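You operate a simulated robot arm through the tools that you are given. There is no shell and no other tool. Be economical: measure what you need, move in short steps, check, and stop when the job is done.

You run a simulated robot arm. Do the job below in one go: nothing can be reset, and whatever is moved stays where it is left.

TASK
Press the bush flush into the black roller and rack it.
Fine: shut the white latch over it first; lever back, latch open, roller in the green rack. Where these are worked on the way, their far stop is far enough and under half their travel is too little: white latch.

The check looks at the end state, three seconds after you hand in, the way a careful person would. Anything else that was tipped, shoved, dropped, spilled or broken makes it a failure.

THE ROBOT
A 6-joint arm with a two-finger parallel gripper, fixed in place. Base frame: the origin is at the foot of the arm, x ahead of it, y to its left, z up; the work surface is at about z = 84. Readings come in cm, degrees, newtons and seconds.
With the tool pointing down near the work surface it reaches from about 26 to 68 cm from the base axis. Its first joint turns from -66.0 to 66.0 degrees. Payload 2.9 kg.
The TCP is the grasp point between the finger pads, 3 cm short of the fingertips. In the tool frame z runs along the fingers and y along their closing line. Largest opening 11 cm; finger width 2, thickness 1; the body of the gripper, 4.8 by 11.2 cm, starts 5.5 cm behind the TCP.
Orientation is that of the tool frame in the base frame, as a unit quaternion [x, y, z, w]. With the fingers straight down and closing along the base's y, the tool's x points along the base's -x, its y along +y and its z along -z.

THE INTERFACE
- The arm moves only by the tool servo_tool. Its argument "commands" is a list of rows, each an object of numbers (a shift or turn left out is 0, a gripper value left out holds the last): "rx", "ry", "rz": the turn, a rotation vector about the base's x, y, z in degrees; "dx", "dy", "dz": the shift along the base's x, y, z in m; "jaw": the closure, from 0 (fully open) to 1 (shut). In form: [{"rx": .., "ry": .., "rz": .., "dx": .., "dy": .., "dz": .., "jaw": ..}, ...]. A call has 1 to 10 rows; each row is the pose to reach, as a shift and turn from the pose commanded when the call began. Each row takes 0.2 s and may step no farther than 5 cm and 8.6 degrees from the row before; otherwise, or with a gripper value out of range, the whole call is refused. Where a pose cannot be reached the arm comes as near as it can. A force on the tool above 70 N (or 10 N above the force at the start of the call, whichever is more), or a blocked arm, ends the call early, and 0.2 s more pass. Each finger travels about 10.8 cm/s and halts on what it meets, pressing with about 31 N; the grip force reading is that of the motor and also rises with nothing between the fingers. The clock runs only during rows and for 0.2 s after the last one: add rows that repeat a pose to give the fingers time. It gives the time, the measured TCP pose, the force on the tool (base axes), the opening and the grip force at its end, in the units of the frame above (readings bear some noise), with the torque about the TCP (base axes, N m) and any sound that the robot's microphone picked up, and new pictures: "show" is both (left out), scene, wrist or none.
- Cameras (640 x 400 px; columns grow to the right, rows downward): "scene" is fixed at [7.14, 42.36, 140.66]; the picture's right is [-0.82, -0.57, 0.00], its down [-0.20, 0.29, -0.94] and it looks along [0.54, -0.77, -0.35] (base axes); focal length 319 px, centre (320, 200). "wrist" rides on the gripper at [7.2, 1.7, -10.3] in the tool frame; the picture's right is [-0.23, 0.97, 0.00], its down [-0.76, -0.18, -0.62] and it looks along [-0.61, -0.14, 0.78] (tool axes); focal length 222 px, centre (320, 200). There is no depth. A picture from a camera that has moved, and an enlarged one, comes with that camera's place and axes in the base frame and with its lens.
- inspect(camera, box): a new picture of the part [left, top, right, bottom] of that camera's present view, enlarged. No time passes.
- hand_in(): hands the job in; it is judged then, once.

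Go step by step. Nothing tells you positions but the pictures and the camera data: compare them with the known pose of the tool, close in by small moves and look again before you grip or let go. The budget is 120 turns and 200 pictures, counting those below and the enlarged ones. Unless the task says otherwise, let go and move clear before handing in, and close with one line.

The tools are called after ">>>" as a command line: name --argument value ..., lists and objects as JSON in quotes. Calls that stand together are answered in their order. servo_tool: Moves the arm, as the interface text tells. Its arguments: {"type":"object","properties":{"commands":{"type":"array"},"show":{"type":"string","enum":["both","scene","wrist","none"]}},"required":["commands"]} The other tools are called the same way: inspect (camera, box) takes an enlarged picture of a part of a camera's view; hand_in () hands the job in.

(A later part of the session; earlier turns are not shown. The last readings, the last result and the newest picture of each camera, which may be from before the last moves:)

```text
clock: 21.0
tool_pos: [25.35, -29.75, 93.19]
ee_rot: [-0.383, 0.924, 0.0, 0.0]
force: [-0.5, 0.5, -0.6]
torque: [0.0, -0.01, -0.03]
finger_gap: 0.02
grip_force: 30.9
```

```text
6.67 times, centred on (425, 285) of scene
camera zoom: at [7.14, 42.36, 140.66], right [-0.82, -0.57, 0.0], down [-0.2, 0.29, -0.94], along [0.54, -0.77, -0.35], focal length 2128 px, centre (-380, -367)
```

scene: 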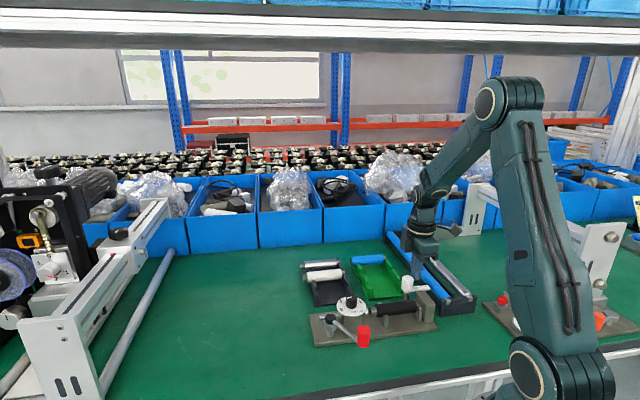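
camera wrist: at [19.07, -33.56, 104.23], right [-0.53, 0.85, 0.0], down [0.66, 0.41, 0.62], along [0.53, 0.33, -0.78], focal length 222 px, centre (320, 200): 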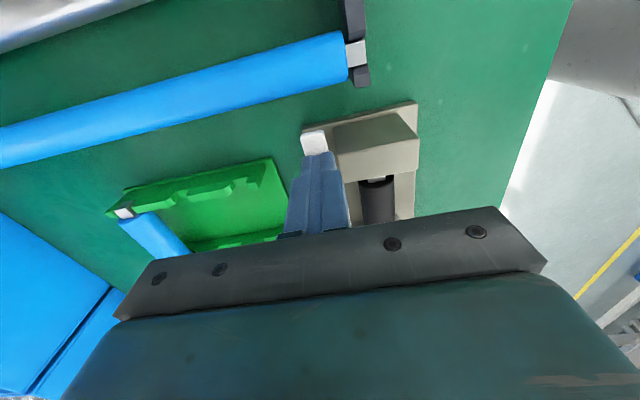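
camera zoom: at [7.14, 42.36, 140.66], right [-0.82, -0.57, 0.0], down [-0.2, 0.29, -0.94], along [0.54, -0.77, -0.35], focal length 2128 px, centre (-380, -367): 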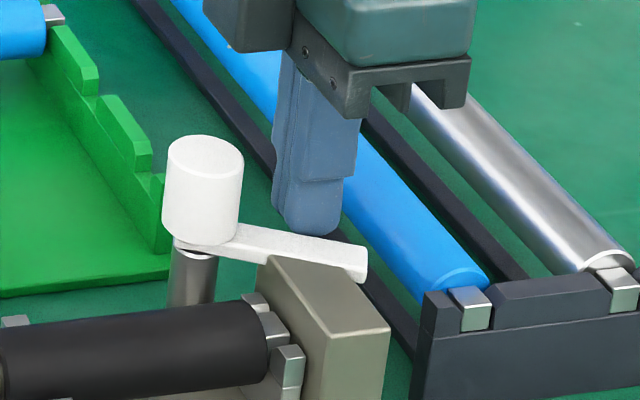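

The latch is turning, now about 30°. I'll continue along the arc to its stop.

>>> servo_tool --commands '[{"dx": -0.0068, "dy": 0.0081}, {"dx": -0.0113, "dy": 0.0187}, {"dx": -0.0121, "dy": 0.0307}, {"dx": -0.009, "dy": 0.043}, {"dx": -0.0076, "dy": 0.0458}, {"dx": -0.0076, "dy": 0.0458}]' --show "wrist"

>>> inspect --camera "scene" --box '[385, 255, 455, 325]'

```text
clock: 21.5
tool_pos: [25.11, -29.52, 93.44]
ee_rot: [-0.382, 0.924, -0.017, 0.006]
force: [4.9, -6.7, -2.0]
torque: [-0.2, -0.1, 0.01]
finger_gap: 0.01
grip_force: 31.0
stopped in row 2: the force on the tool passed its limit at 83 N (the readings are from after the stop); the commanded pose is now the measured one
camera wrist: at [18.61, -33.11, 103.69], right [-0.53, 0.85, -0.04], down [0.65, 0.43, 0.63], along [0.55, 0.31, -0.78], focal length 222 px, centre (320, 200)
```

wrist: 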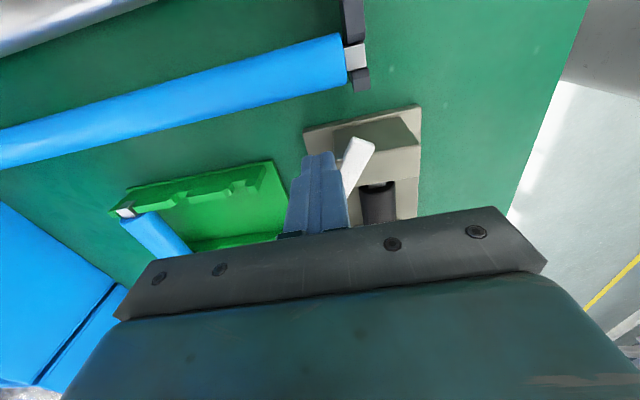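

```text
5.71 times, centred on (420, 290) of scene
camera zoom: at [7.15, 42.34, 140.67], right [-0.82, -0.57, 0.0], down [-0.2, 0.29, -0.94], along [0.54, -0.77, -0.35], focal length 1824 px, centre (-251, -314)
```

zoom: 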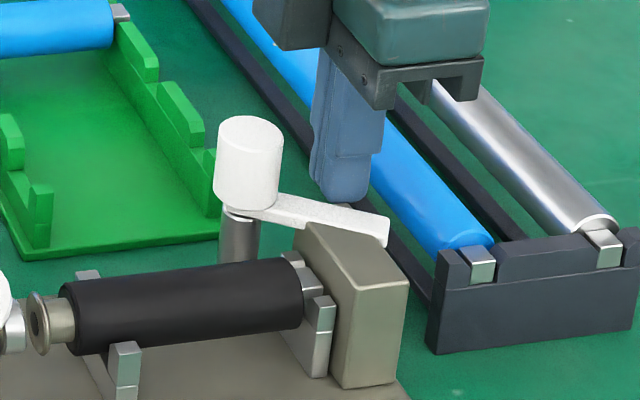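

The tips caught the anvil's side, so they must ride between anvil top (about 90.2) and arm top (90.7). I'll back off and restore the tool's angle and height.

>>> servo_tool --commands '[{"dx": 0.004, "dy": -0.004, "dz": 0.002}, {"dx": 0.007, "dy": -0.007, "dz": 0.003, "rx": 1.54, "ry": 1.38}, {"dx": 0.007, "dy": -0.007, "dz": 0.001, "rx": 1.54, "ry": 1.38}, {"dx": 0.007, "dy": -0.007, "dz": 0.001, "rx": 1.54, "ry": 1.38}]' --show "none"

>>> inspect --camera "scene" --box '[385, 255, 455, 325]'

```text
clock: 22.5
tool_pos: [25.77, -30.07, 93.7]
ee_rot: [-0.382, 0.924, 0.002, -0.002]
force: [-0.1, -0.8, 0.7]
torque: [0.0, -0.02, 0.01]
finger_gap: 0.01
grip_force: 30.9
```

```text
5.71 times, centred on (420, 290) of scene
camera zoom: at [7.14, 42.36, 140.66], right [-0.82, -0.57, 0.0], down [-0.2, 0.29, -0.94], along [0.54, -0.77, -0.35], focal length 1824 px, centre (-251, -314)
```

zoom: 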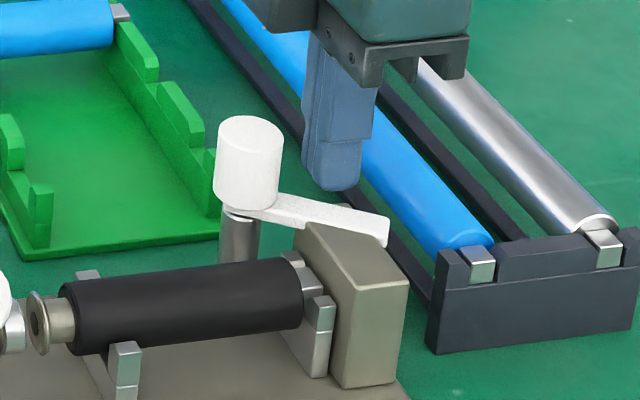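

>>> servo_tool --commands '[{"dz": -0.001}, {"dx": -0.006, "dy": 0.006, "dz": -0.001}, {"dx": -0.0117, "dy": 0.0117, "dz": -0.001}, {"dx": -0.0117, "dy": 0.0117, "dz": -0.001}]' --show "none"

>>> inspect --camera "scene" --box '[385, 255, 455, 325]'

```text
clock: 23.5
tool_pos: [25.3, -29.41, 93.38]
ee_rot: [-0.383, 0.924, -0.009, 0.003]
force: [37.6, -30.7, -42.8]
torque: [-1.24, -1.24, -0.16]
finger_gap: 0.01
grip_force: 30.9
```

```text
5.71 times, centred on (420, 290) of scene
camera zoom: at [7.27, 42.24, 140.69], right [-0.82, -0.57, 0.0], down [-0.2, 0.29, -0.94], along [0.54, -0.77, -0.35], focal length 1824 px, centre (-251, -314)
```

zoom: 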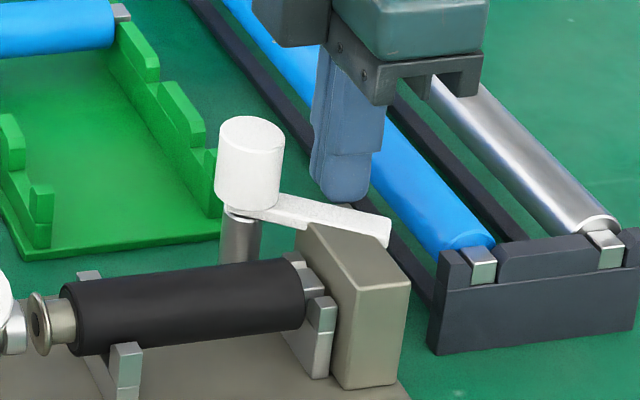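

>>> inspect --camera "scene" --box '[408, 265, 443, 305]'

>>> inspect --camera "wrist" --box '[280, 90, 430, 240]'

```text
10.00 times, centred on (426, 285) of scene
camera zoom: at [7.27, 42.24, 140.69], right [-0.82, -0.57, 0.0], down [-0.2, 0.29, -0.94], along [0.54, -0.77, -0.35], focal length 3191 px, centre (-735, -650)
```

zoom: 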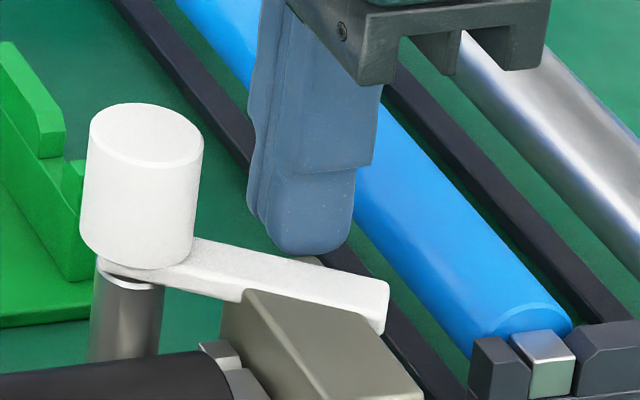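

```text
2.67 times, centred on (355, 165) of wrist
camera zoom: at [18.79, -33.26, 103.77], right [-0.53, 0.85, -0.02], down [0.66, 0.42, 0.62], along [0.54, 0.32, -0.78], focal length 592 px, centre (227, 293)
```

zoom: 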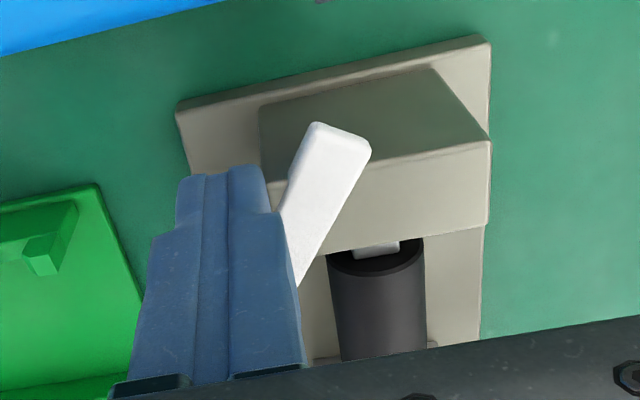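

It's unclear whether arm or anvil is blocking, so I'll measure the anvil's top directly by touching it lightly.

>>> servo_tool --commands '[{"dx": 0.008, "dy": -0.008}, {"dx": 0.008, "dy": -0.008, "dz": 0.03}, {"dx": -0.023, "dy": 0.035, "dz": 0.03}, {"dx": -0.023, "dy": 0.035, "dz": 0.015}, {"dx": -0.023, "dy": 0.035, "dz": 0.006}, {"dx": -0.023, "dy": 0.035, "dz": 0.002}, {"dx": -0.023, "dy": 0.035, "dz": 0.002}]' --show "none"

>>> inspect --camera "scene" --box '[400, 265, 450, 315]'

```text
refused: row 3 steps farther than a row can; nothing moved
```

```text
8.00 times, centred on (425, 290) of scene
camera zoom: at [7.27, 42.24, 140.69], right [-0.82, -0.57, 0.0], down [-0.2, 0.29, -0.94], along [0.54, -0.77, -0.35], focal length 2553 px, centre (-520, -520)
```

zoom: 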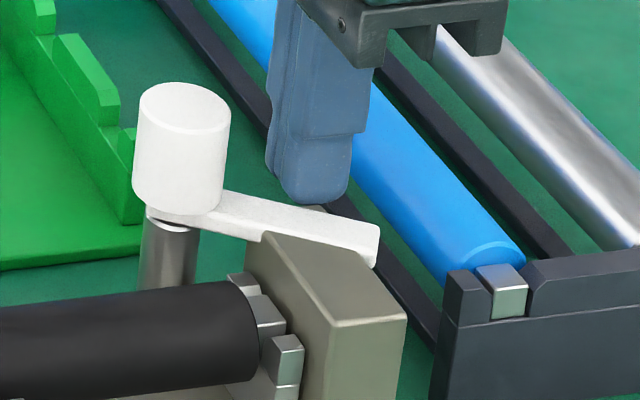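

>>> servo_tool --commands '[{"dx": 0.008, "dy": -0.008}, {"dx": 0.008, "dy": -0.008, "dz": 0.03}, {"dx": -0.007, "dy": 0.014, "dz": 0.03}, {"dx": -0.023, "dy": 0.035, "dz": 0.03}, {"dx": -0.023, "dy": 0.035, "dz": 0.015}, {"dx": -0.023, "dy": 0.035, "dz": 0.006}, {"dx": -0.023, "dy": 0.035, "dz": 0.006}]' --show "none"

>>> inspect --camera "scene" --box '[400, 265, 450, 315]'

>>> inspect --camera "wrist" --box '[260, 90, 430, 240]'

```text
clock: 25.1
tool_pos: [22.08, -25.57, 93.97]
ee_rot: [-0.382, 0.924, 0.002, -0.002]
force: [-0.5, 0.0, -0.1]
torque: [0.01, -0.02, 0.01]
finger_gap: 0.01
grip_force: 31.1
```

```text
8.00 times, centred on (425, 290) of scene
camera zoom: at [7.14, 42.36, 140.66], right [-0.82, -0.57, 0.0], down [-0.2, 0.29, -0.94], along [0.54, -0.77, -0.35], focal length 2553 px, centre (-520, -520)
```

zoom: 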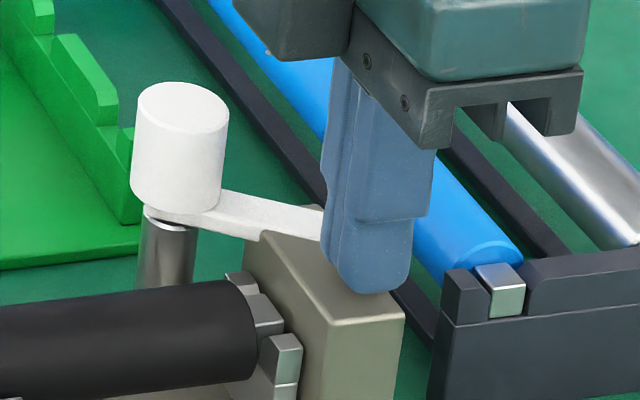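

```text
2.67 times, centred on (345, 165) of wrist
camera zoom: at [15.9, -29.43, 104.31], right [-0.53, 0.85, 0.0], down [0.67, 0.41, 0.62], along [0.53, 0.33, -0.78], focal length 592 px, centre (253, 293)
```

zoom: 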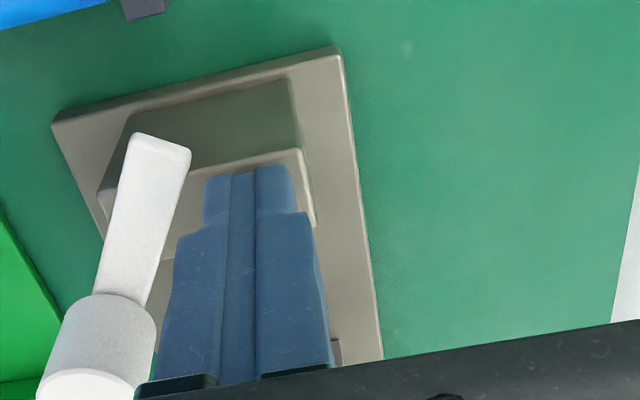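

>>> servo_tool --commands '[{"dz": -0.002}, {"dz": -0.004}, {"dz": -0.006}, {"dz": -0.006}]' --show "none"

```text
clock: 26.1
tool_pos: [22.06, -25.37, 93.6]
ee_rot: [-0.381, 0.924, 0.0, -0.002]
force: [-14.0, 11.0, 65.0]
torque: [0.56, 0.1, 0.14]
finger_gap: 0.0
grip_force: 30.8
```

The anvil top is at 90.6, about level with the arm, so the fingers can't push over it. I'll grip the latch's round white hub from above and twist it instead.

>>> servo_tool --commands '[{"dz": 0.03}, {"dz": 0.07}, {"dx": 0.03, "dy": -0.006, "dz": 0.075, "jaw": 0.55}, {"dx": 0.062, "dy": -0.0115, "dz": 0.075, "jaw": 0.55}, {"dx": 0.062, "dy": -0.0115, "dz": 0.075, "jaw": 0.55}]'

>>> inspect --camera "wrist" --box '[220, 60, 420, 240]'

>>> inspect --camera "scene" --box '[380, 245, 440, 315]'

```text
clock: 27.3
tool_pos: [28.57, -26.64, 101.02]
ee_rot: [-0.381, 0.925, 0.002, -0.002]
force: [-0.1, -0.3, -0.3]
torque: [0.02, 0.0, 0.01]
finger_gap: 4.94
grip_force: 0.0
camera wrist: at [22.3, -30.57, 111.34], right [-0.53, 0.85, 0.0], down [0.67, 0.41, 0.62], along [0.53, 0.33, -0.78], focal length 222 px, centre (320, 200)
```

scene: 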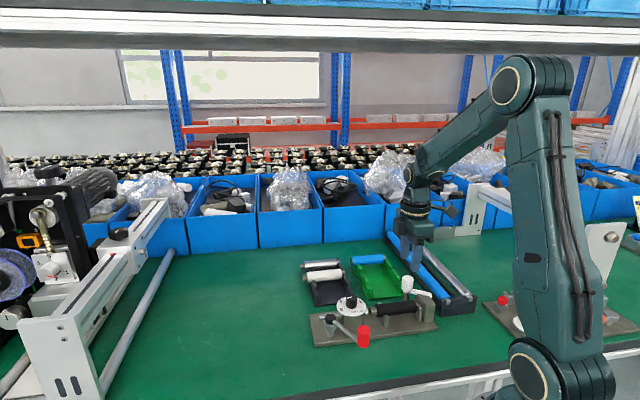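
wrist: 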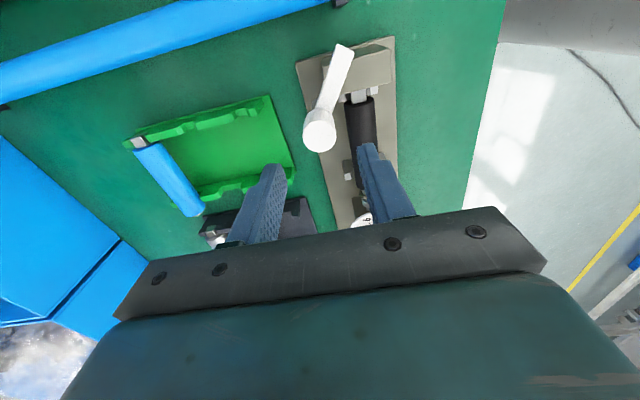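

```text
2.22 times, centred on (320, 150) of wrist
camera zoom: at [22.3, -30.57, 111.34], right [-0.53, 0.85, 0.0], down [0.67, 0.41, 0.62], along [0.53, 0.33, -0.78], focal length 494 px, centre (320, 311)
```

zoom: 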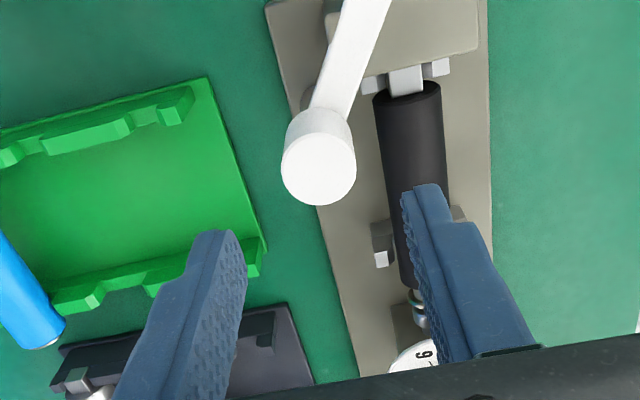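

```text
5.71 times, centred on (410, 280) of scene
camera zoom: at [7.14, 42.36, 140.66], right [-0.82, -0.57, 0.0], down [-0.2, 0.29, -0.94], along [0.54, -0.77, -0.35], focal length 1824 px, centre (-194, -257)
```

zoom: 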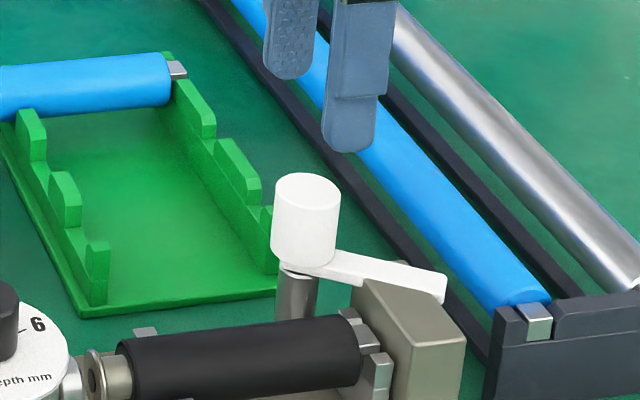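

Hub centre measures (28.55, -26.7), and the tool is directly above it. I'll descend around the hub and close on it.

>>> servo_tool --commands '[{"dz": -0.03}, {"dz": -0.05}, {"dz": -0.065}, {"dz": -0.065}, {"dz": -0.065, "jaw": 0.7}, {"dz": -0.065, "jaw": 0.85}, {"dz": -0.065, "jaw": 0.85}]' --show "none"

>>> inspect --camera "scene" --box '[380, 245, 440, 315]'

```text
clock: 28.9
tool_pos: [28.65, -26.61, 94.3]
ee_rot: [-0.382, 0.924, 0.002, -0.001]
force: [2.2, -0.9, -9.4]
torque: [-0.74, -0.66, 0.01]
finger_gap: 2.78
grip_force: 45.1
```

```text
5.71 times, centred on (410, 280) of scene
camera zoom: at [7.15, 42.35, 140.66], right [-0.82, -0.57, 0.0], down [-0.2, 0.29, -0.94], along [0.54, -0.77, -0.35], focal length 1824 px, centre (-194, -257)
```

zoom: 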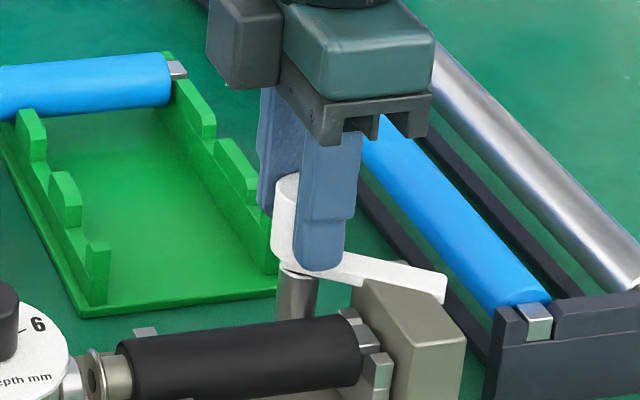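

Hub is gripped. Twisting clockwise in small steps.

>>> servo_tool --commands '[{"rz": -6}, {"rz": -12}, {"rz": -18}, {"rz": -24}, {"rz": -30}, {"rz": -30}]' --show "none"

>>> inspect --camera "scene" --box '[380, 245, 440, 315]'

```text
clock: 30.3
tool_pos: [28.72, -26.66, 94.37]
ee_rot: [-0.129, 0.992, -0.001, 0.001]
force: [26.7, -14.8, -30.7]
torque: [0.62, -0.24, 0.02]
finger_gap: 2.74
grip_force: 45.2
```

```text
5.71 times, centred on (410, 280) of scene
camera zoom: at [7.24, 42.3, 140.68], right [-0.82, -0.57, 0.0], down [-0.2, 0.29, -0.94], along [0.54, -0.77, -0.35], focal length 1824 px, centre (-194, -257)
```

zoom: 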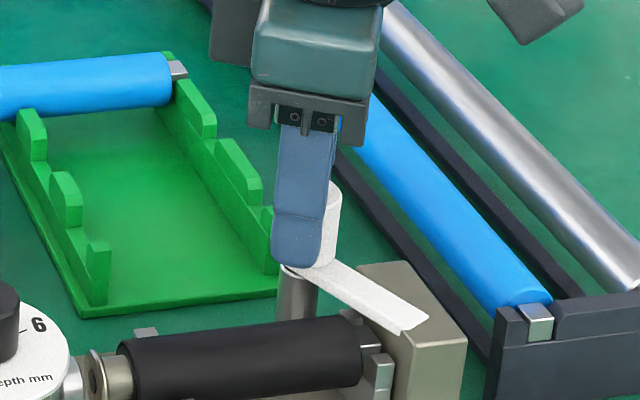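

The latch follows, now about 62°. I'll relieve the side load a little and continue to the stop.

>>> servo_tool --commands '[{"rz": -6, "dx": 0.001, "dy": -0.0006, "dz": -0.001}, {"rz": -12, "dx": 0.001, "dy": -0.0006, "dz": -0.001}, {"rz": -18, "dx": 0.001, "dy": -0.0006, "dz": -0.001}, {"rz": -24, "dx": 0.001, "dy": -0.0006, "dz": -0.001}, {"rz": -30, "dx": 0.001, "dy": -0.0006, "dz": -0.001}, {"rz": -30, "dx": 0.001, "dy": -0.0006, "dz": -0.001}]' --show "none"

>>> inspect --camera "scene" --box '[380, 245, 440, 315]'

```text
clock: 31.7
tool_pos: [28.61, -26.82, 94.32]
ee_rot: [0.134, 0.991, 0.001, 0.0]
force: [7.2, -10.5, 13.7]
torque: [-0.87, -0.58, 0.39]
finger_gap: 2.73
grip_force: 45.7
```

```text
5.71 times, centred on (410, 280) of scene
camera zoom: at [7.14, 42.35, 140.67], right [-0.82, -0.57, 0.0], down [-0.2, 0.29, -0.94], along [0.54, -0.77, -0.35], focal length 1824 px, centre (-194, -257)
```

zoom: 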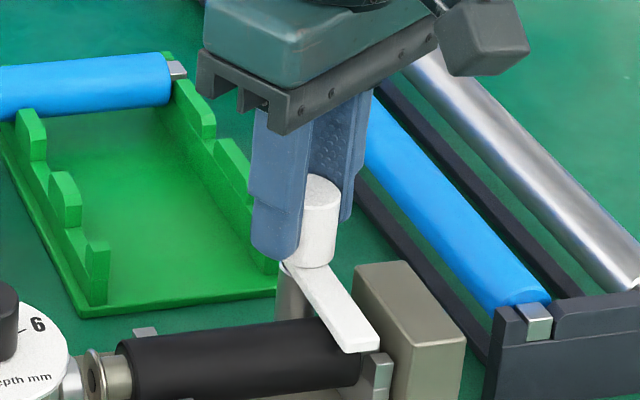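

>>> servo_tool --commands '[{"rz": -6}, {"rz": -12}, {"rz": -12}]' --show "none"

>>> inspect --camera "scene" --box '[380, 245, 440, 315]'

```text
clock: 32.5
tool_pos: [28.53, -26.7, 94.41]
ee_rot: [0.236, 0.972, 0.002, -0.002]
force: [-4.4, -19.8, 13.2]
torque: [-0.39, 0.41, 0.09]
finger_gap: 2.69
grip_force: 45.5
```

```text
5.71 times, centred on (410, 280) of scene
camera zoom: at [7.12, 42.32, 140.68], right [-0.82, -0.57, 0.0], down [-0.2, 0.29, -0.94], along [0.54, -0.77, -0.35], focal length 1824 px, centre (-194, -257)
```

zoom: 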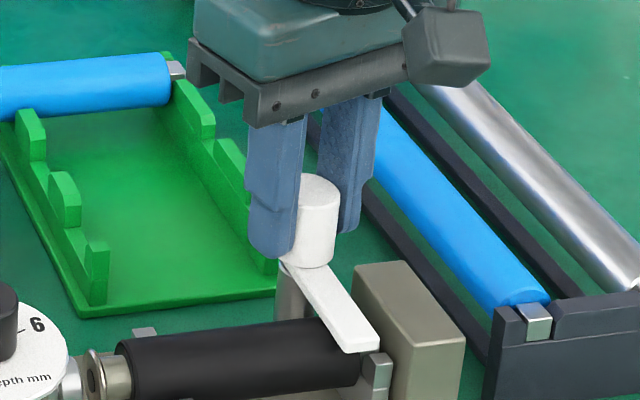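

The arm held still while the fingers slipped, so the latch is at its far stop over the roller. I'll release, rise and go look at the lever.

>>> servo_tool --commands '[{"jaw": 0.6}, {"jaw": 0.55}, {"dz": 0.04, "jaw": 0.55}, {"dz": 0.08, "jaw": 0.55}, {"dz": 0.12, "jaw": 0.55}, {"dz": 0.14, "dx": 0.01, "dy": 0.04, "jaw": 0.55}, {"dz": 0.14, "dx": 0.02, "dy": 0.085, "jaw": 0.55}, {"dz": 0.14, "dx": 0.03, "dy": 0.13, "jaw": 0.55}, {"dz": 0.14, "dx": 0.03, "dy": 0.175, "jaw": 0.55}, {"dz": 0.14, "dx": 0.03, "dy": 0.2, "jaw": 0.55}]'

>>> inspect --camera "scene" --box '[310, 275, 430, 350]'

```text
clock: 34.7
tool_pos: [31.53, -6.57, 108.39]
ee_rot: [0.234, 0.972, 0.002, -0.002]
force: [-0.7, 0.9, 0.0]
torque: [-0.02, -0.01, 0.0]
finger_gap: 4.93
grip_force: 0.2
camera wrist: at [25.92, -1.78, 118.73], right [0.65, 0.76, 0.0], down [0.6, -0.51, 0.62], along [0.48, -0.4, -0.78], focal length 222 px, centre (320, 200)
```

scene: 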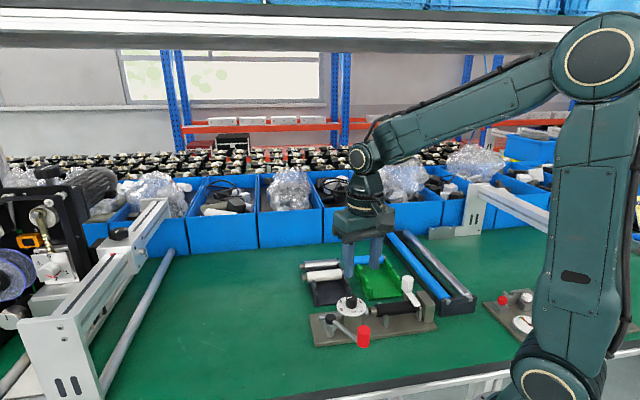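
wrist: 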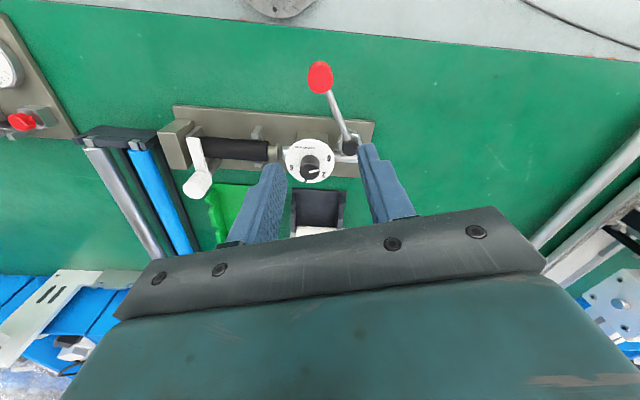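

```text
5.33 times, centred on (370, 312) of scene
camera zoom: at [7.14, 42.36, 140.66], right [-0.82, -0.57, 0.0], down [-0.2, 0.29, -0.94], along [0.54, -0.77, -0.35], focal length 1702 px, centre (53, -400)
```

zoom: 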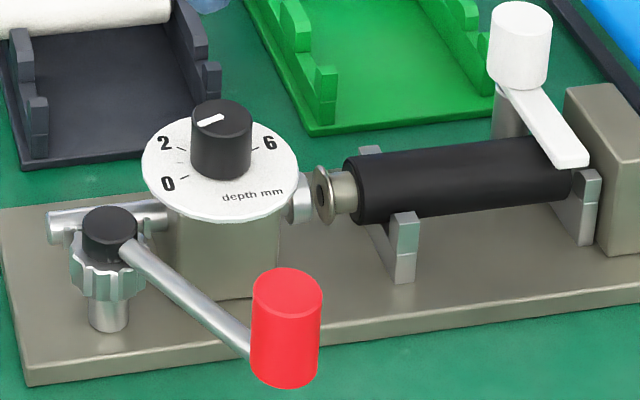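

>>> inspect --camera "wrist" --box '[270, 50, 390, 190]'

>>> inspect --camera "wrist" --box '[280, 130, 345, 190]'

```text
2.86 times, centred on (330, 120) of wrist
camera zoom: at [25.92, -1.78, 118.73], right [0.65, 0.76, 0.0], down [0.6, -0.51, 0.62], along [0.48, -0.4, -0.78], focal length 635 px, centre (291, 429)
```

zoom: 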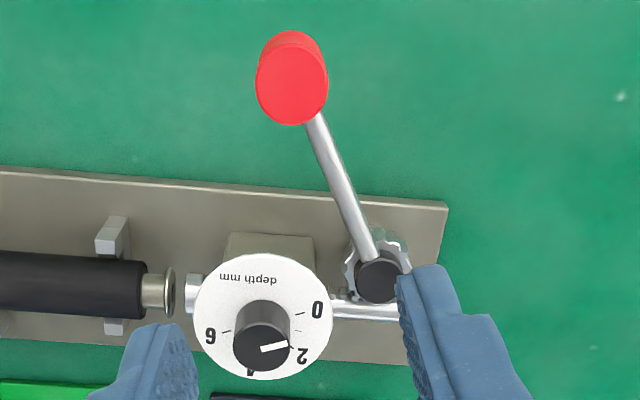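

```text
6.67 times, centred on (312, 160) of wrist
camera zoom: at [25.92, -1.78, 118.73], right [0.65, 0.76, 0.0], down [0.6, -0.51, 0.62], along [0.48, -0.4, -0.78], focal length 1481 px, centre (370, 467)
```

zoom: 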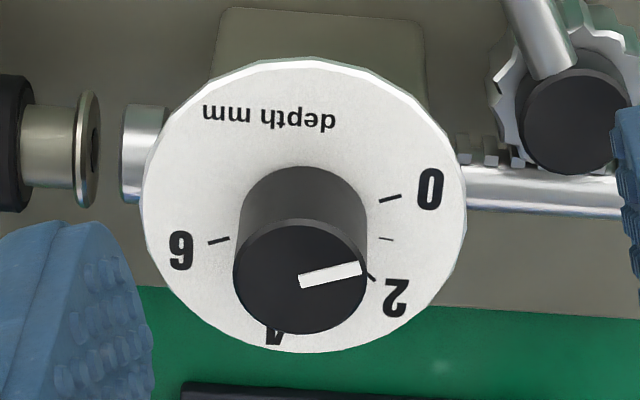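

The dial pointer is parallel to the 0–6 line, pointing exactly at 0. The red knob is at (29.4, -4.5) with top z 93.6, and the pivot is at (38.7, -7.0). I'll lower the open fingers to straddle the knob.

>>> servo_tool --commands '[{"dx": -0.011, "dy": 0.0105, "rz": 4, "jaw": 0.58}, {"dx": -0.0213, "dy": 0.0207, "rz": 8}, {"dx": -0.0213, "dy": 0.0207, "dz": -0.04, "rz": 8}, {"dx": -0.0213, "dy": 0.0207, "dz": -0.08, "rz": 8}, {"dx": -0.0213, "dy": 0.0207, "dz": -0.1, "rz": 8}, {"dx": -0.0213, "dy": 0.0207, "dz": -0.1, "rz": 8}]' --show "wrist"

>>> inspect --camera "scene" --box '[320, 260, 420, 350]'

```text
clock: 36.1
tool_pos: [29.43, -4.4, 98.32]
ee_rot: [0.165, 0.986, 0.003, -0.002]
force: [-0.7, -0.3, -0.4]
torque: [-0.02, 0.0, 0.01]
finger_gap: 4.62
grip_force: 0.2
camera wrist: at [23.11, -0.56, 108.72], right [0.53, 0.85, 0.0], down [0.66, -0.42, 0.62], along [0.53, -0.33, -0.78], focal length 222 px, centre (320, 200)
```

wrist: 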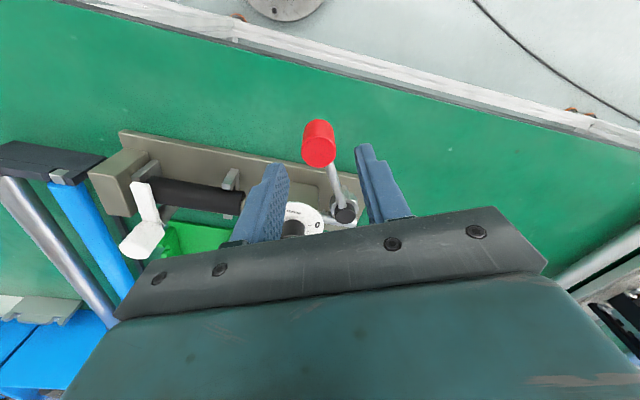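

```text
4.44 times, centred on (370, 305) of scene
camera zoom: at [7.14, 42.36, 140.66], right [-0.82, -0.57, 0.0], down [-0.2, 0.29, -0.94], along [0.54, -0.77, -0.35], focal length 1418 px, centre (98, -267)
```

zoom: 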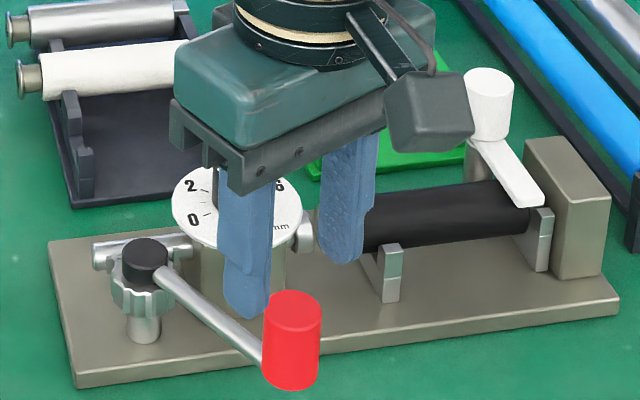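

>>> servo_tool --commands '[{"dz": -0.025}, {"dz": -0.05}, {"dz": -0.05}]' --show "wrist"

>>> inspect --camera "scene" --box '[320, 260, 420, 350]'

```text
clock: 36.9
tool_pos: [29.44, -4.6, 93.32]
ee_rot: [0.167, 0.986, 0.003, -0.001]
force: [0.0, 0.6, -0.6]
torque: [-0.02, 0.01, 0.02]
finger_gap: 4.6
grip_force: 0.1
camera wrist: at [23.11, -0.72, 103.7], right [0.53, 0.85, 0.0], down [0.66, -0.42, 0.62], along [0.53, -0.33, -0.78], focal length 222 px, centre (320, 200)
```

wrist: 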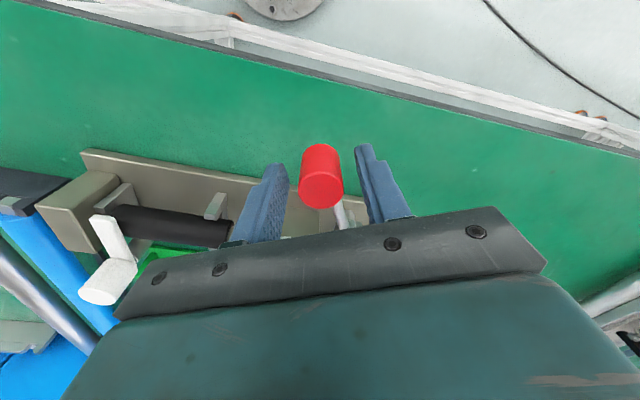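

```text
4.44 times, centred on (370, 305) of scene
camera zoom: at [7.14, 42.36, 140.66], right [-0.82, -0.57, 0.0], down [-0.2, 0.29, -0.94], along [0.54, -0.77, -0.35], focal length 1418 px, centre (98, -267)
```

zoom: 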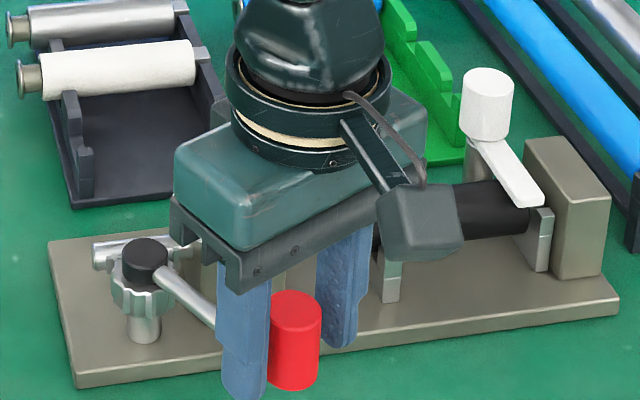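

The knob is straddled. I'll sweep it clockwise about the pivot, turning the tool along with it.

>>> servo_tool --commands '[{"dx": 0.0044, "dy": 0.0127, "rz": -5.6}, {"dx": 0.0105, "dy": 0.0247, "rz": -11.2}, {"dx": 0.0182, "dy": 0.0357, "rz": -16.8}, {"dx": 0.0273, "dy": 0.0455, "rz": -22.4}, {"dx": 0.0378, "dy": 0.054, "rz": -28}, {"dx": 0.0378, "dy": 0.054, "rz": -28}]' --show "wrist"

>>> inspect --camera "scene" --box '[310, 260, 430, 350]'

```text
clock: 38.3
tool_pos: [33.2, 0.95, 93.23]
ee_rot: [0.4, 0.916, 0.003, 0.0]
force: [-0.1, 0.4, -0.9]
torque: [0.0, 0.0, 0.0]
finger_gap: 4.66
grip_force: 0.8
camera wrist: at [29.53, 7.35, 103.6], right [0.87, 0.49, 0.0], down [0.39, -0.68, 0.62], along [0.31, -0.54, -0.78], focal length 222 px, centre (320, 200)
```

wrist: 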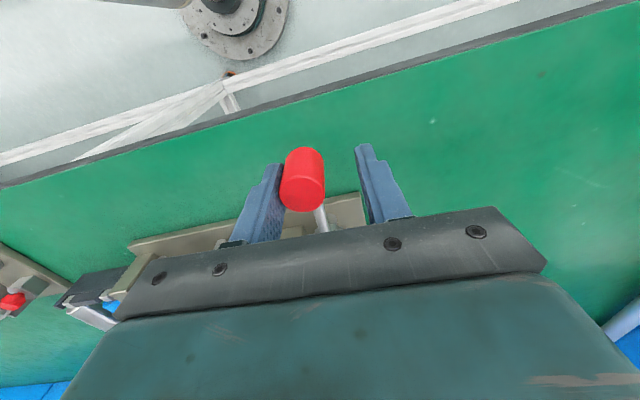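

```text
4.44 times, centred on (370, 305) of scene
camera zoom: at [7.14, 42.36, 140.66], right [-0.82, -0.57, 0.0], down [-0.2, 0.29, -0.94], along [0.54, -0.77, -0.35], focal length 1418 px, centre (98, -267)
```

zoom: 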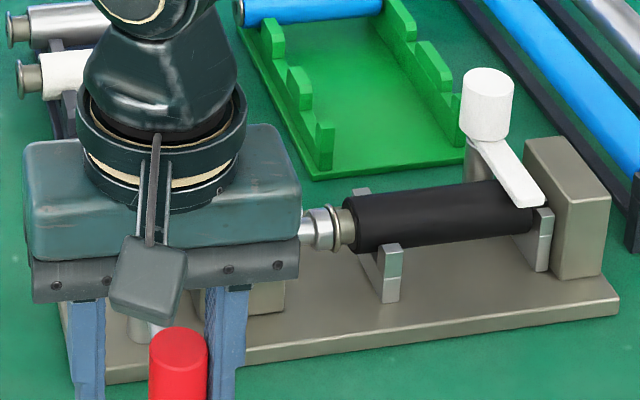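

The plunger now touches the bush. Continuing the press.

>>> servo_tool --commands '[{"dx": 0.0115, "dy": 0.0069, "rz": -6}, {"dx": 0.0238, "dy": 0.0122, "rz": -12}, {"dx": 0.0368, "dy": 0.0156, "rz": -18}, {"dx": 0.0502, "dy": 0.0173, "rz": -24}, {"dx": 0.0502, "dy": 0.0173, "rz": -24}]' --show "none"

>>> inspect --camera "scene" --box '[310, 260, 430, 350]'

```text
clock: 39.5
tool_pos: [38.24, 2.44, 93.23]
ee_rot: [0.582, 0.813, 0.002, -0.001]
force: [-11.9, -0.7, 2.0]
torque: [-0.03, 0.28, -0.02]
finger_gap: 5.16
grip_force: 5.6
```

```text
4.44 times, centred on (370, 305) of scene
camera zoom: at [7.11, 42.36, 140.66], right [-0.82, -0.57, 0.0], down [-0.2, 0.29, -0.94], along [0.54, -0.77, -0.35], focal length 1418 px, centre (98, -267)
```

zoom: 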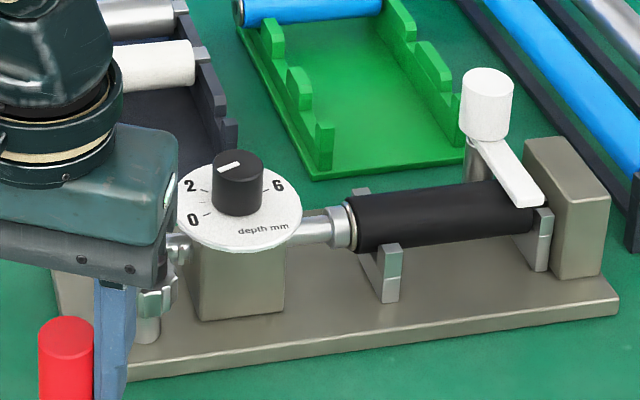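

>>> inspect --camera "scene" --box '[365, 290, 415, 330]'

>>> servo_tool --commands '[{"dx": 0.0134, "dy": -0.0003, "rz": -5}, {"dx": 0.0134, "dy": -0.0003, "rz": -5}]' --show "none"

>>> inspect --camera "scene" --box '[365, 290, 415, 330]'

```text
10.00 times, centred on (390, 310) of scene
camera zoom: at [7.11, 42.36, 140.66], right [-0.82, -0.57, 0.0], down [-0.2, 0.29, -0.94], along [0.54, -0.77, -0.35], focal length 3191 px, centre (-380, -900)
```

zoom: 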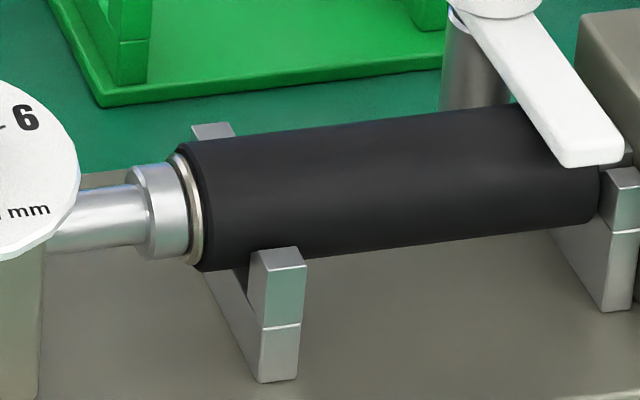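

```text
clock: 40.1
tool_pos: [38.97, 2.31, 93.17]
ee_rot: [0.617, 0.787, -0.005, -0.007]
force: [-41.1, -2.3, 15.6]
torque: [-0.06, 0.4, 0.03]
finger_gap: 6.63
grip_force: 20.1
```

```text
10.00 times, centred on (390, 310) of scene
camera zoom: at [7.01, 42.35, 140.67], right [-0.82, -0.57, 0.0], down [-0.2, 0.29, -0.94], along [0.54, -0.77, -0.35], focal length 3191 px, centre (-380, -900)
```

zoom: 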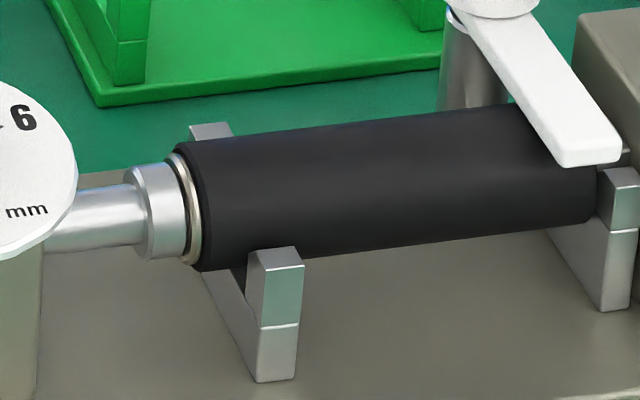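

Resistance jumped to 41 N with no further motion, so the bush is home. Now I'll sweep the lever back with the other finger.

>>> servo_tool --commands '[{"dx": -0.0134, "dy": 0.0002, "rz": 5.2}, {"dx": -0.0268, "dy": -0.0015, "rz": 10.4}, {"dx": -0.0398, "dy": -0.0049, "rz": 15.6}, {"dx": -0.0521, "dy": -0.0102, "rz": 20.8}, {"dx": -0.0636, "dy": -0.0171, "rz": 26}, {"dx": -0.0741, "dy": -0.0256, "rz": 31.2}, {"dx": -0.0832, "dy": -0.0354, "rz": 36.4}, {"dx": -0.0909, "dy": -0.0464, "rz": 41.6}, {"dx": -0.097, "dy": -0.0584, "rz": 46.8}, {"dx": -0.1014, "dy": -0.0711, "rz": 52}]' --show "wrist"

>>> inspect --camera "scene" --box '[310, 260, 430, 350]'

```text
clock: 42.3
tool_pos: [29.49, -4.59, 93.39]
ee_rot: [0.209, 0.978, 0.003, 0.0]
force: [0.1, 0.2, 0.2]
torque: [0.0, -0.01, -0.03]
finger_gap: 4.67
grip_force: 0.0
camera wrist: at [23.5, -0.1, 103.66], right [0.6, 0.8, 0.0], down [0.62, -0.48, 0.62], along [0.5, -0.37, -0.78], focal length 222 px, centre (320, 200)
```

wrist: 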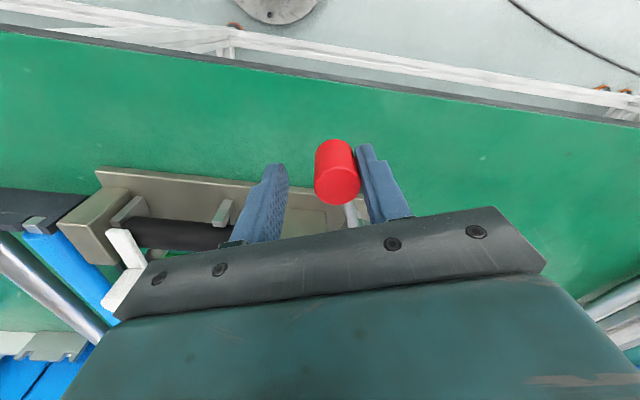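

```text
4.44 times, centred on (370, 305) of scene
camera zoom: at [7.14, 42.36, 140.66], right [-0.82, -0.57, 0.0], down [-0.2, 0.29, -0.94], along [0.54, -0.77, -0.35], focal length 1418 px, centre (98, -267)
```

zoom: 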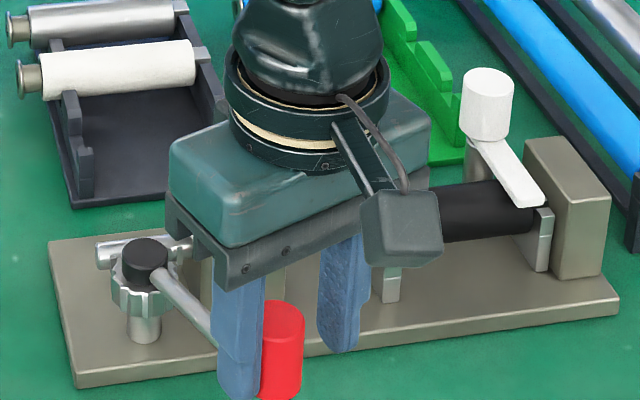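

>>> servo_tool --commands '[{"dx": -0.0013, "dy": -0.005}, {"dx": -0.0021, "dy": -0.0098}, {"dx": -0.0027, "dy": -0.013}, {"dx": -0.003, "dy": -0.0165}, {"dx": -0.003, "dy": -0.0165}]' --show "none"

>>> inspect --camera "scene" --box '[310, 260, 430, 350]'

```text
clock: 43.5
tool_pos: [29.13, -6.02, 93.19]
ee_rot: [0.208, 0.978, 0.003, -0.001]
force: [0.5, 17.5, 2.8]
torque: [0.03, 0.0, 0.07]
finger_gap: 5.42
grip_force: 8.5
```

```text
4.44 times, centred on (370, 305) of scene
camera zoom: at [7.14, 42.41, 140.65], right [-0.82, -0.57, 0.0], down [-0.2, 0.29, -0.94], along [0.54, -0.77, -0.35], focal length 1418 px, centre (98, -267)
```

zoom: 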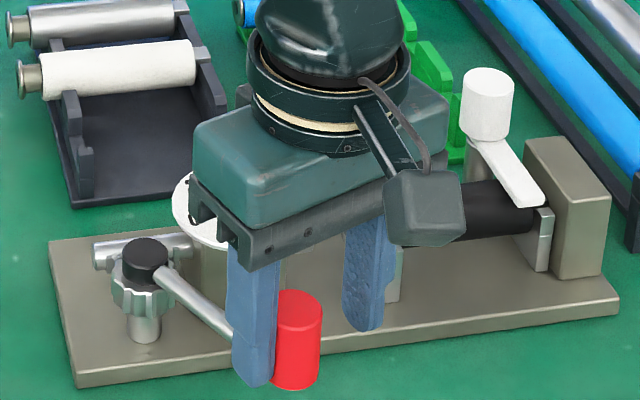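

The lever is against its rest stop. I'll centre, lift off and go back to above the latch hub.

>>> servo_tool --commands '[{"dy": 0.01, "dx": 0.002}, {"dy": 0.01, "dz": 0.04}, {"dy": 0.01, "dz": 0.08}, {"dy": 0.01, "dz": 0.12}, {"dy": -0.035, "dz": 0.14, "dx": -0.001}, {"dy": -0.08, "dz": 0.14, "dx": -0.002}, {"dy": -0.125, "dz": 0.14, "dx": -0.003}, {"dy": -0.17, "dz": 0.14, "dx": -0.005}, {"dy": -0.206, "dz": 0.12, "dx": -0.005}, {"dy": -0.206, "dz": 0.08, "dx": -0.005}]'

>>> inspect --camera "scene" --box '[310, 260, 450, 350]'

>>> inspect --camera "wrist" --box '[220, 60, 420, 240]'

```text
clock: 45.7
tool_pos: [28.45, -26.8, 101.29]
ee_rot: [0.209, 0.978, 0.003, 0.0]
force: [-0.5, -0.3, -0.3]
torque: [-0.03, 0.0, -0.02]
finger_gap: 4.62
grip_force: 0.0
camera wrist: at [22.5, -22.46, 111.7], right [0.61, 0.8, 0.0], down [0.62, -0.48, 0.62], along [0.5, -0.37, -0.78], focal length 222 px, centre (320, 200)
```

scene: 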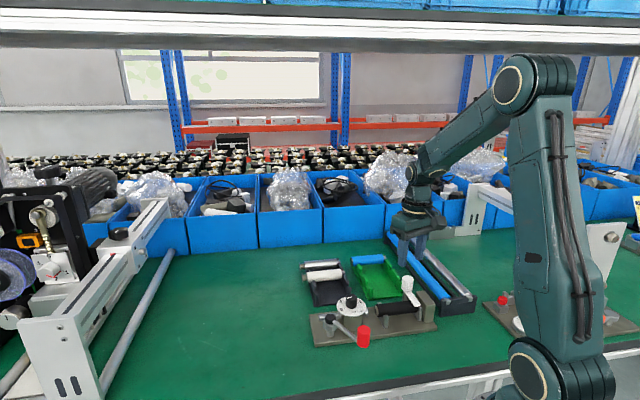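
wrist: 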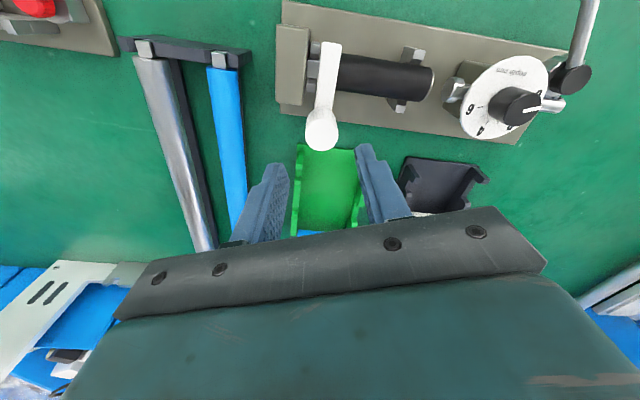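

```text
4.44 times, centred on (380, 305) of scene
camera zoom: at [7.14, 42.36, 140.66], right [-0.82, -0.57, 0.0], down [-0.2, 0.29, -0.94], along [0.54, -0.77, -0.35], focal length 1418 px, centre (53, -267)
```

zoom: 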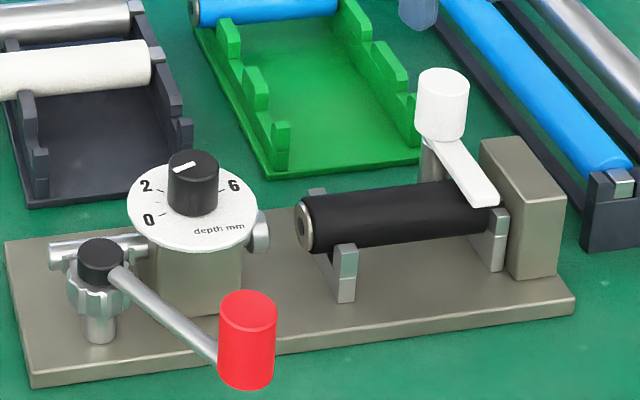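

```text
2.22 times, centred on (320, 150) of wrist
camera zoom: at [22.5, -22.46, 111.7], right [0.61, 0.8, 0.0], down [0.62, -0.48, 0.62], along [0.5, -0.37, -0.78], focal length 494 px, centre (320, 311)
```

zoom: 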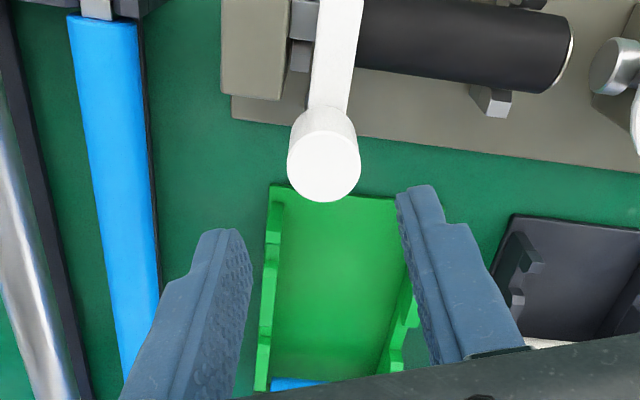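

The bush sits flush, the same as on the blue roller, and the lever is back. I'll grip the hub again and turn the latch back open.

>>> servo_tool --commands '[{"dx": 0.0012, "dy": 0.001, "dz": -0.03}, {"dx": 0.0012, "dy": 0.001, "dz": -0.055}, {"dx": 0.0012, "dy": 0.001, "dz": -0.067}, {"dx": 0.0012, "dy": 0.001, "dz": -0.067, "jaw": 0.7}, {"dx": 0.0012, "dy": 0.001, "dz": -0.067, "jaw": 0.85}, {"dx": 0.0012, "dy": 0.001, "dz": -0.067, "jaw": 0.85}, {"dx": 0.0012, "dy": 0.001, "dz": -0.067, "rz": 7, "jaw": 0.85}, {"dx": 0.0012, "dy": 0.001, "dz": -0.067, "rz": 14, "jaw": 0.85}, {"dx": 0.0012, "dy": 0.001, "dz": -0.067, "rz": 21, "jaw": 0.85}, {"dx": 0.0012, "dy": 0.001, "dz": -0.067, "rz": 28, "jaw": 0.85}]' --show "none"

>>> inspect --camera "scene" --box '[380, 245, 440, 315]'

```text
clock: 47.9
tool_pos: [28.68, -26.64, 94.7]
ee_rot: [-0.035, 0.999, 0.002, -0.002]
force: [-10.2, -1.1, 8.3]
torque: [-0.7, 0.25, 0.03]
finger_gap: 2.74
grip_force: 44.8
```

```text
5.71 times, centred on (410, 280) of scene
camera zoom: at [7.1, 42.37, 140.66], right [-0.82, -0.57, 0.0], down [-0.2, 0.29, -0.94], along [0.54, -0.77, -0.35], focal length 1824 px, centre (-194, -257)
```

zoom: 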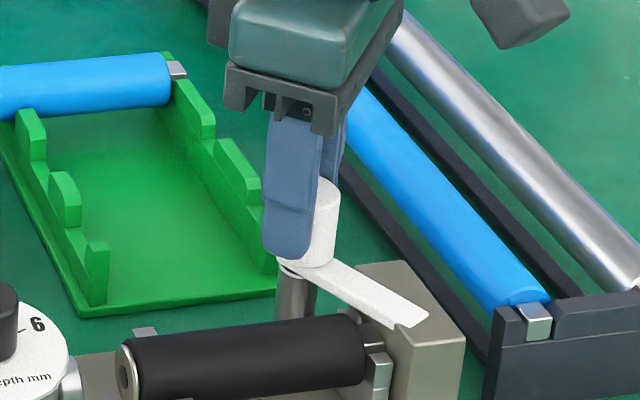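

>>> servo_tool --commands '[{"rz": 7}, {"rz": 14}, {"rz": 21}, {"rz": 28}, {"rz": 35}, {"rz": 42}, {"rz": 49}, {"rz": 56}, {"rz": 63}, {"rz": 68}]' --show "none"

>>> inspect --camera "scene" --box '[380, 245, 440, 315]'

```text
clock: 50.1
tool_pos: [28.54, -26.64, 94.45]
ee_rot: [-0.587, 0.81, 0.004, -0.003]
force: [-15.5, 12.3, 1.6]
torque: [-0.41, -0.41, -0.67]
finger_gap: 2.77
grip_force: 45.0
```

```text
5.71 times, centred on (410, 280) of scene
camera zoom: at [7.09, 42.4, 140.65], right [-0.82, -0.57, 0.0], down [-0.2, 0.29, -0.94], along [0.54, -0.77, -0.35], focal length 1824 px, centre (-194, -257)
```

zoom: 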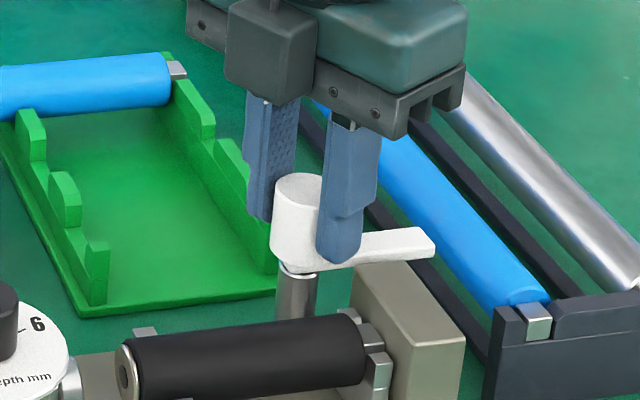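

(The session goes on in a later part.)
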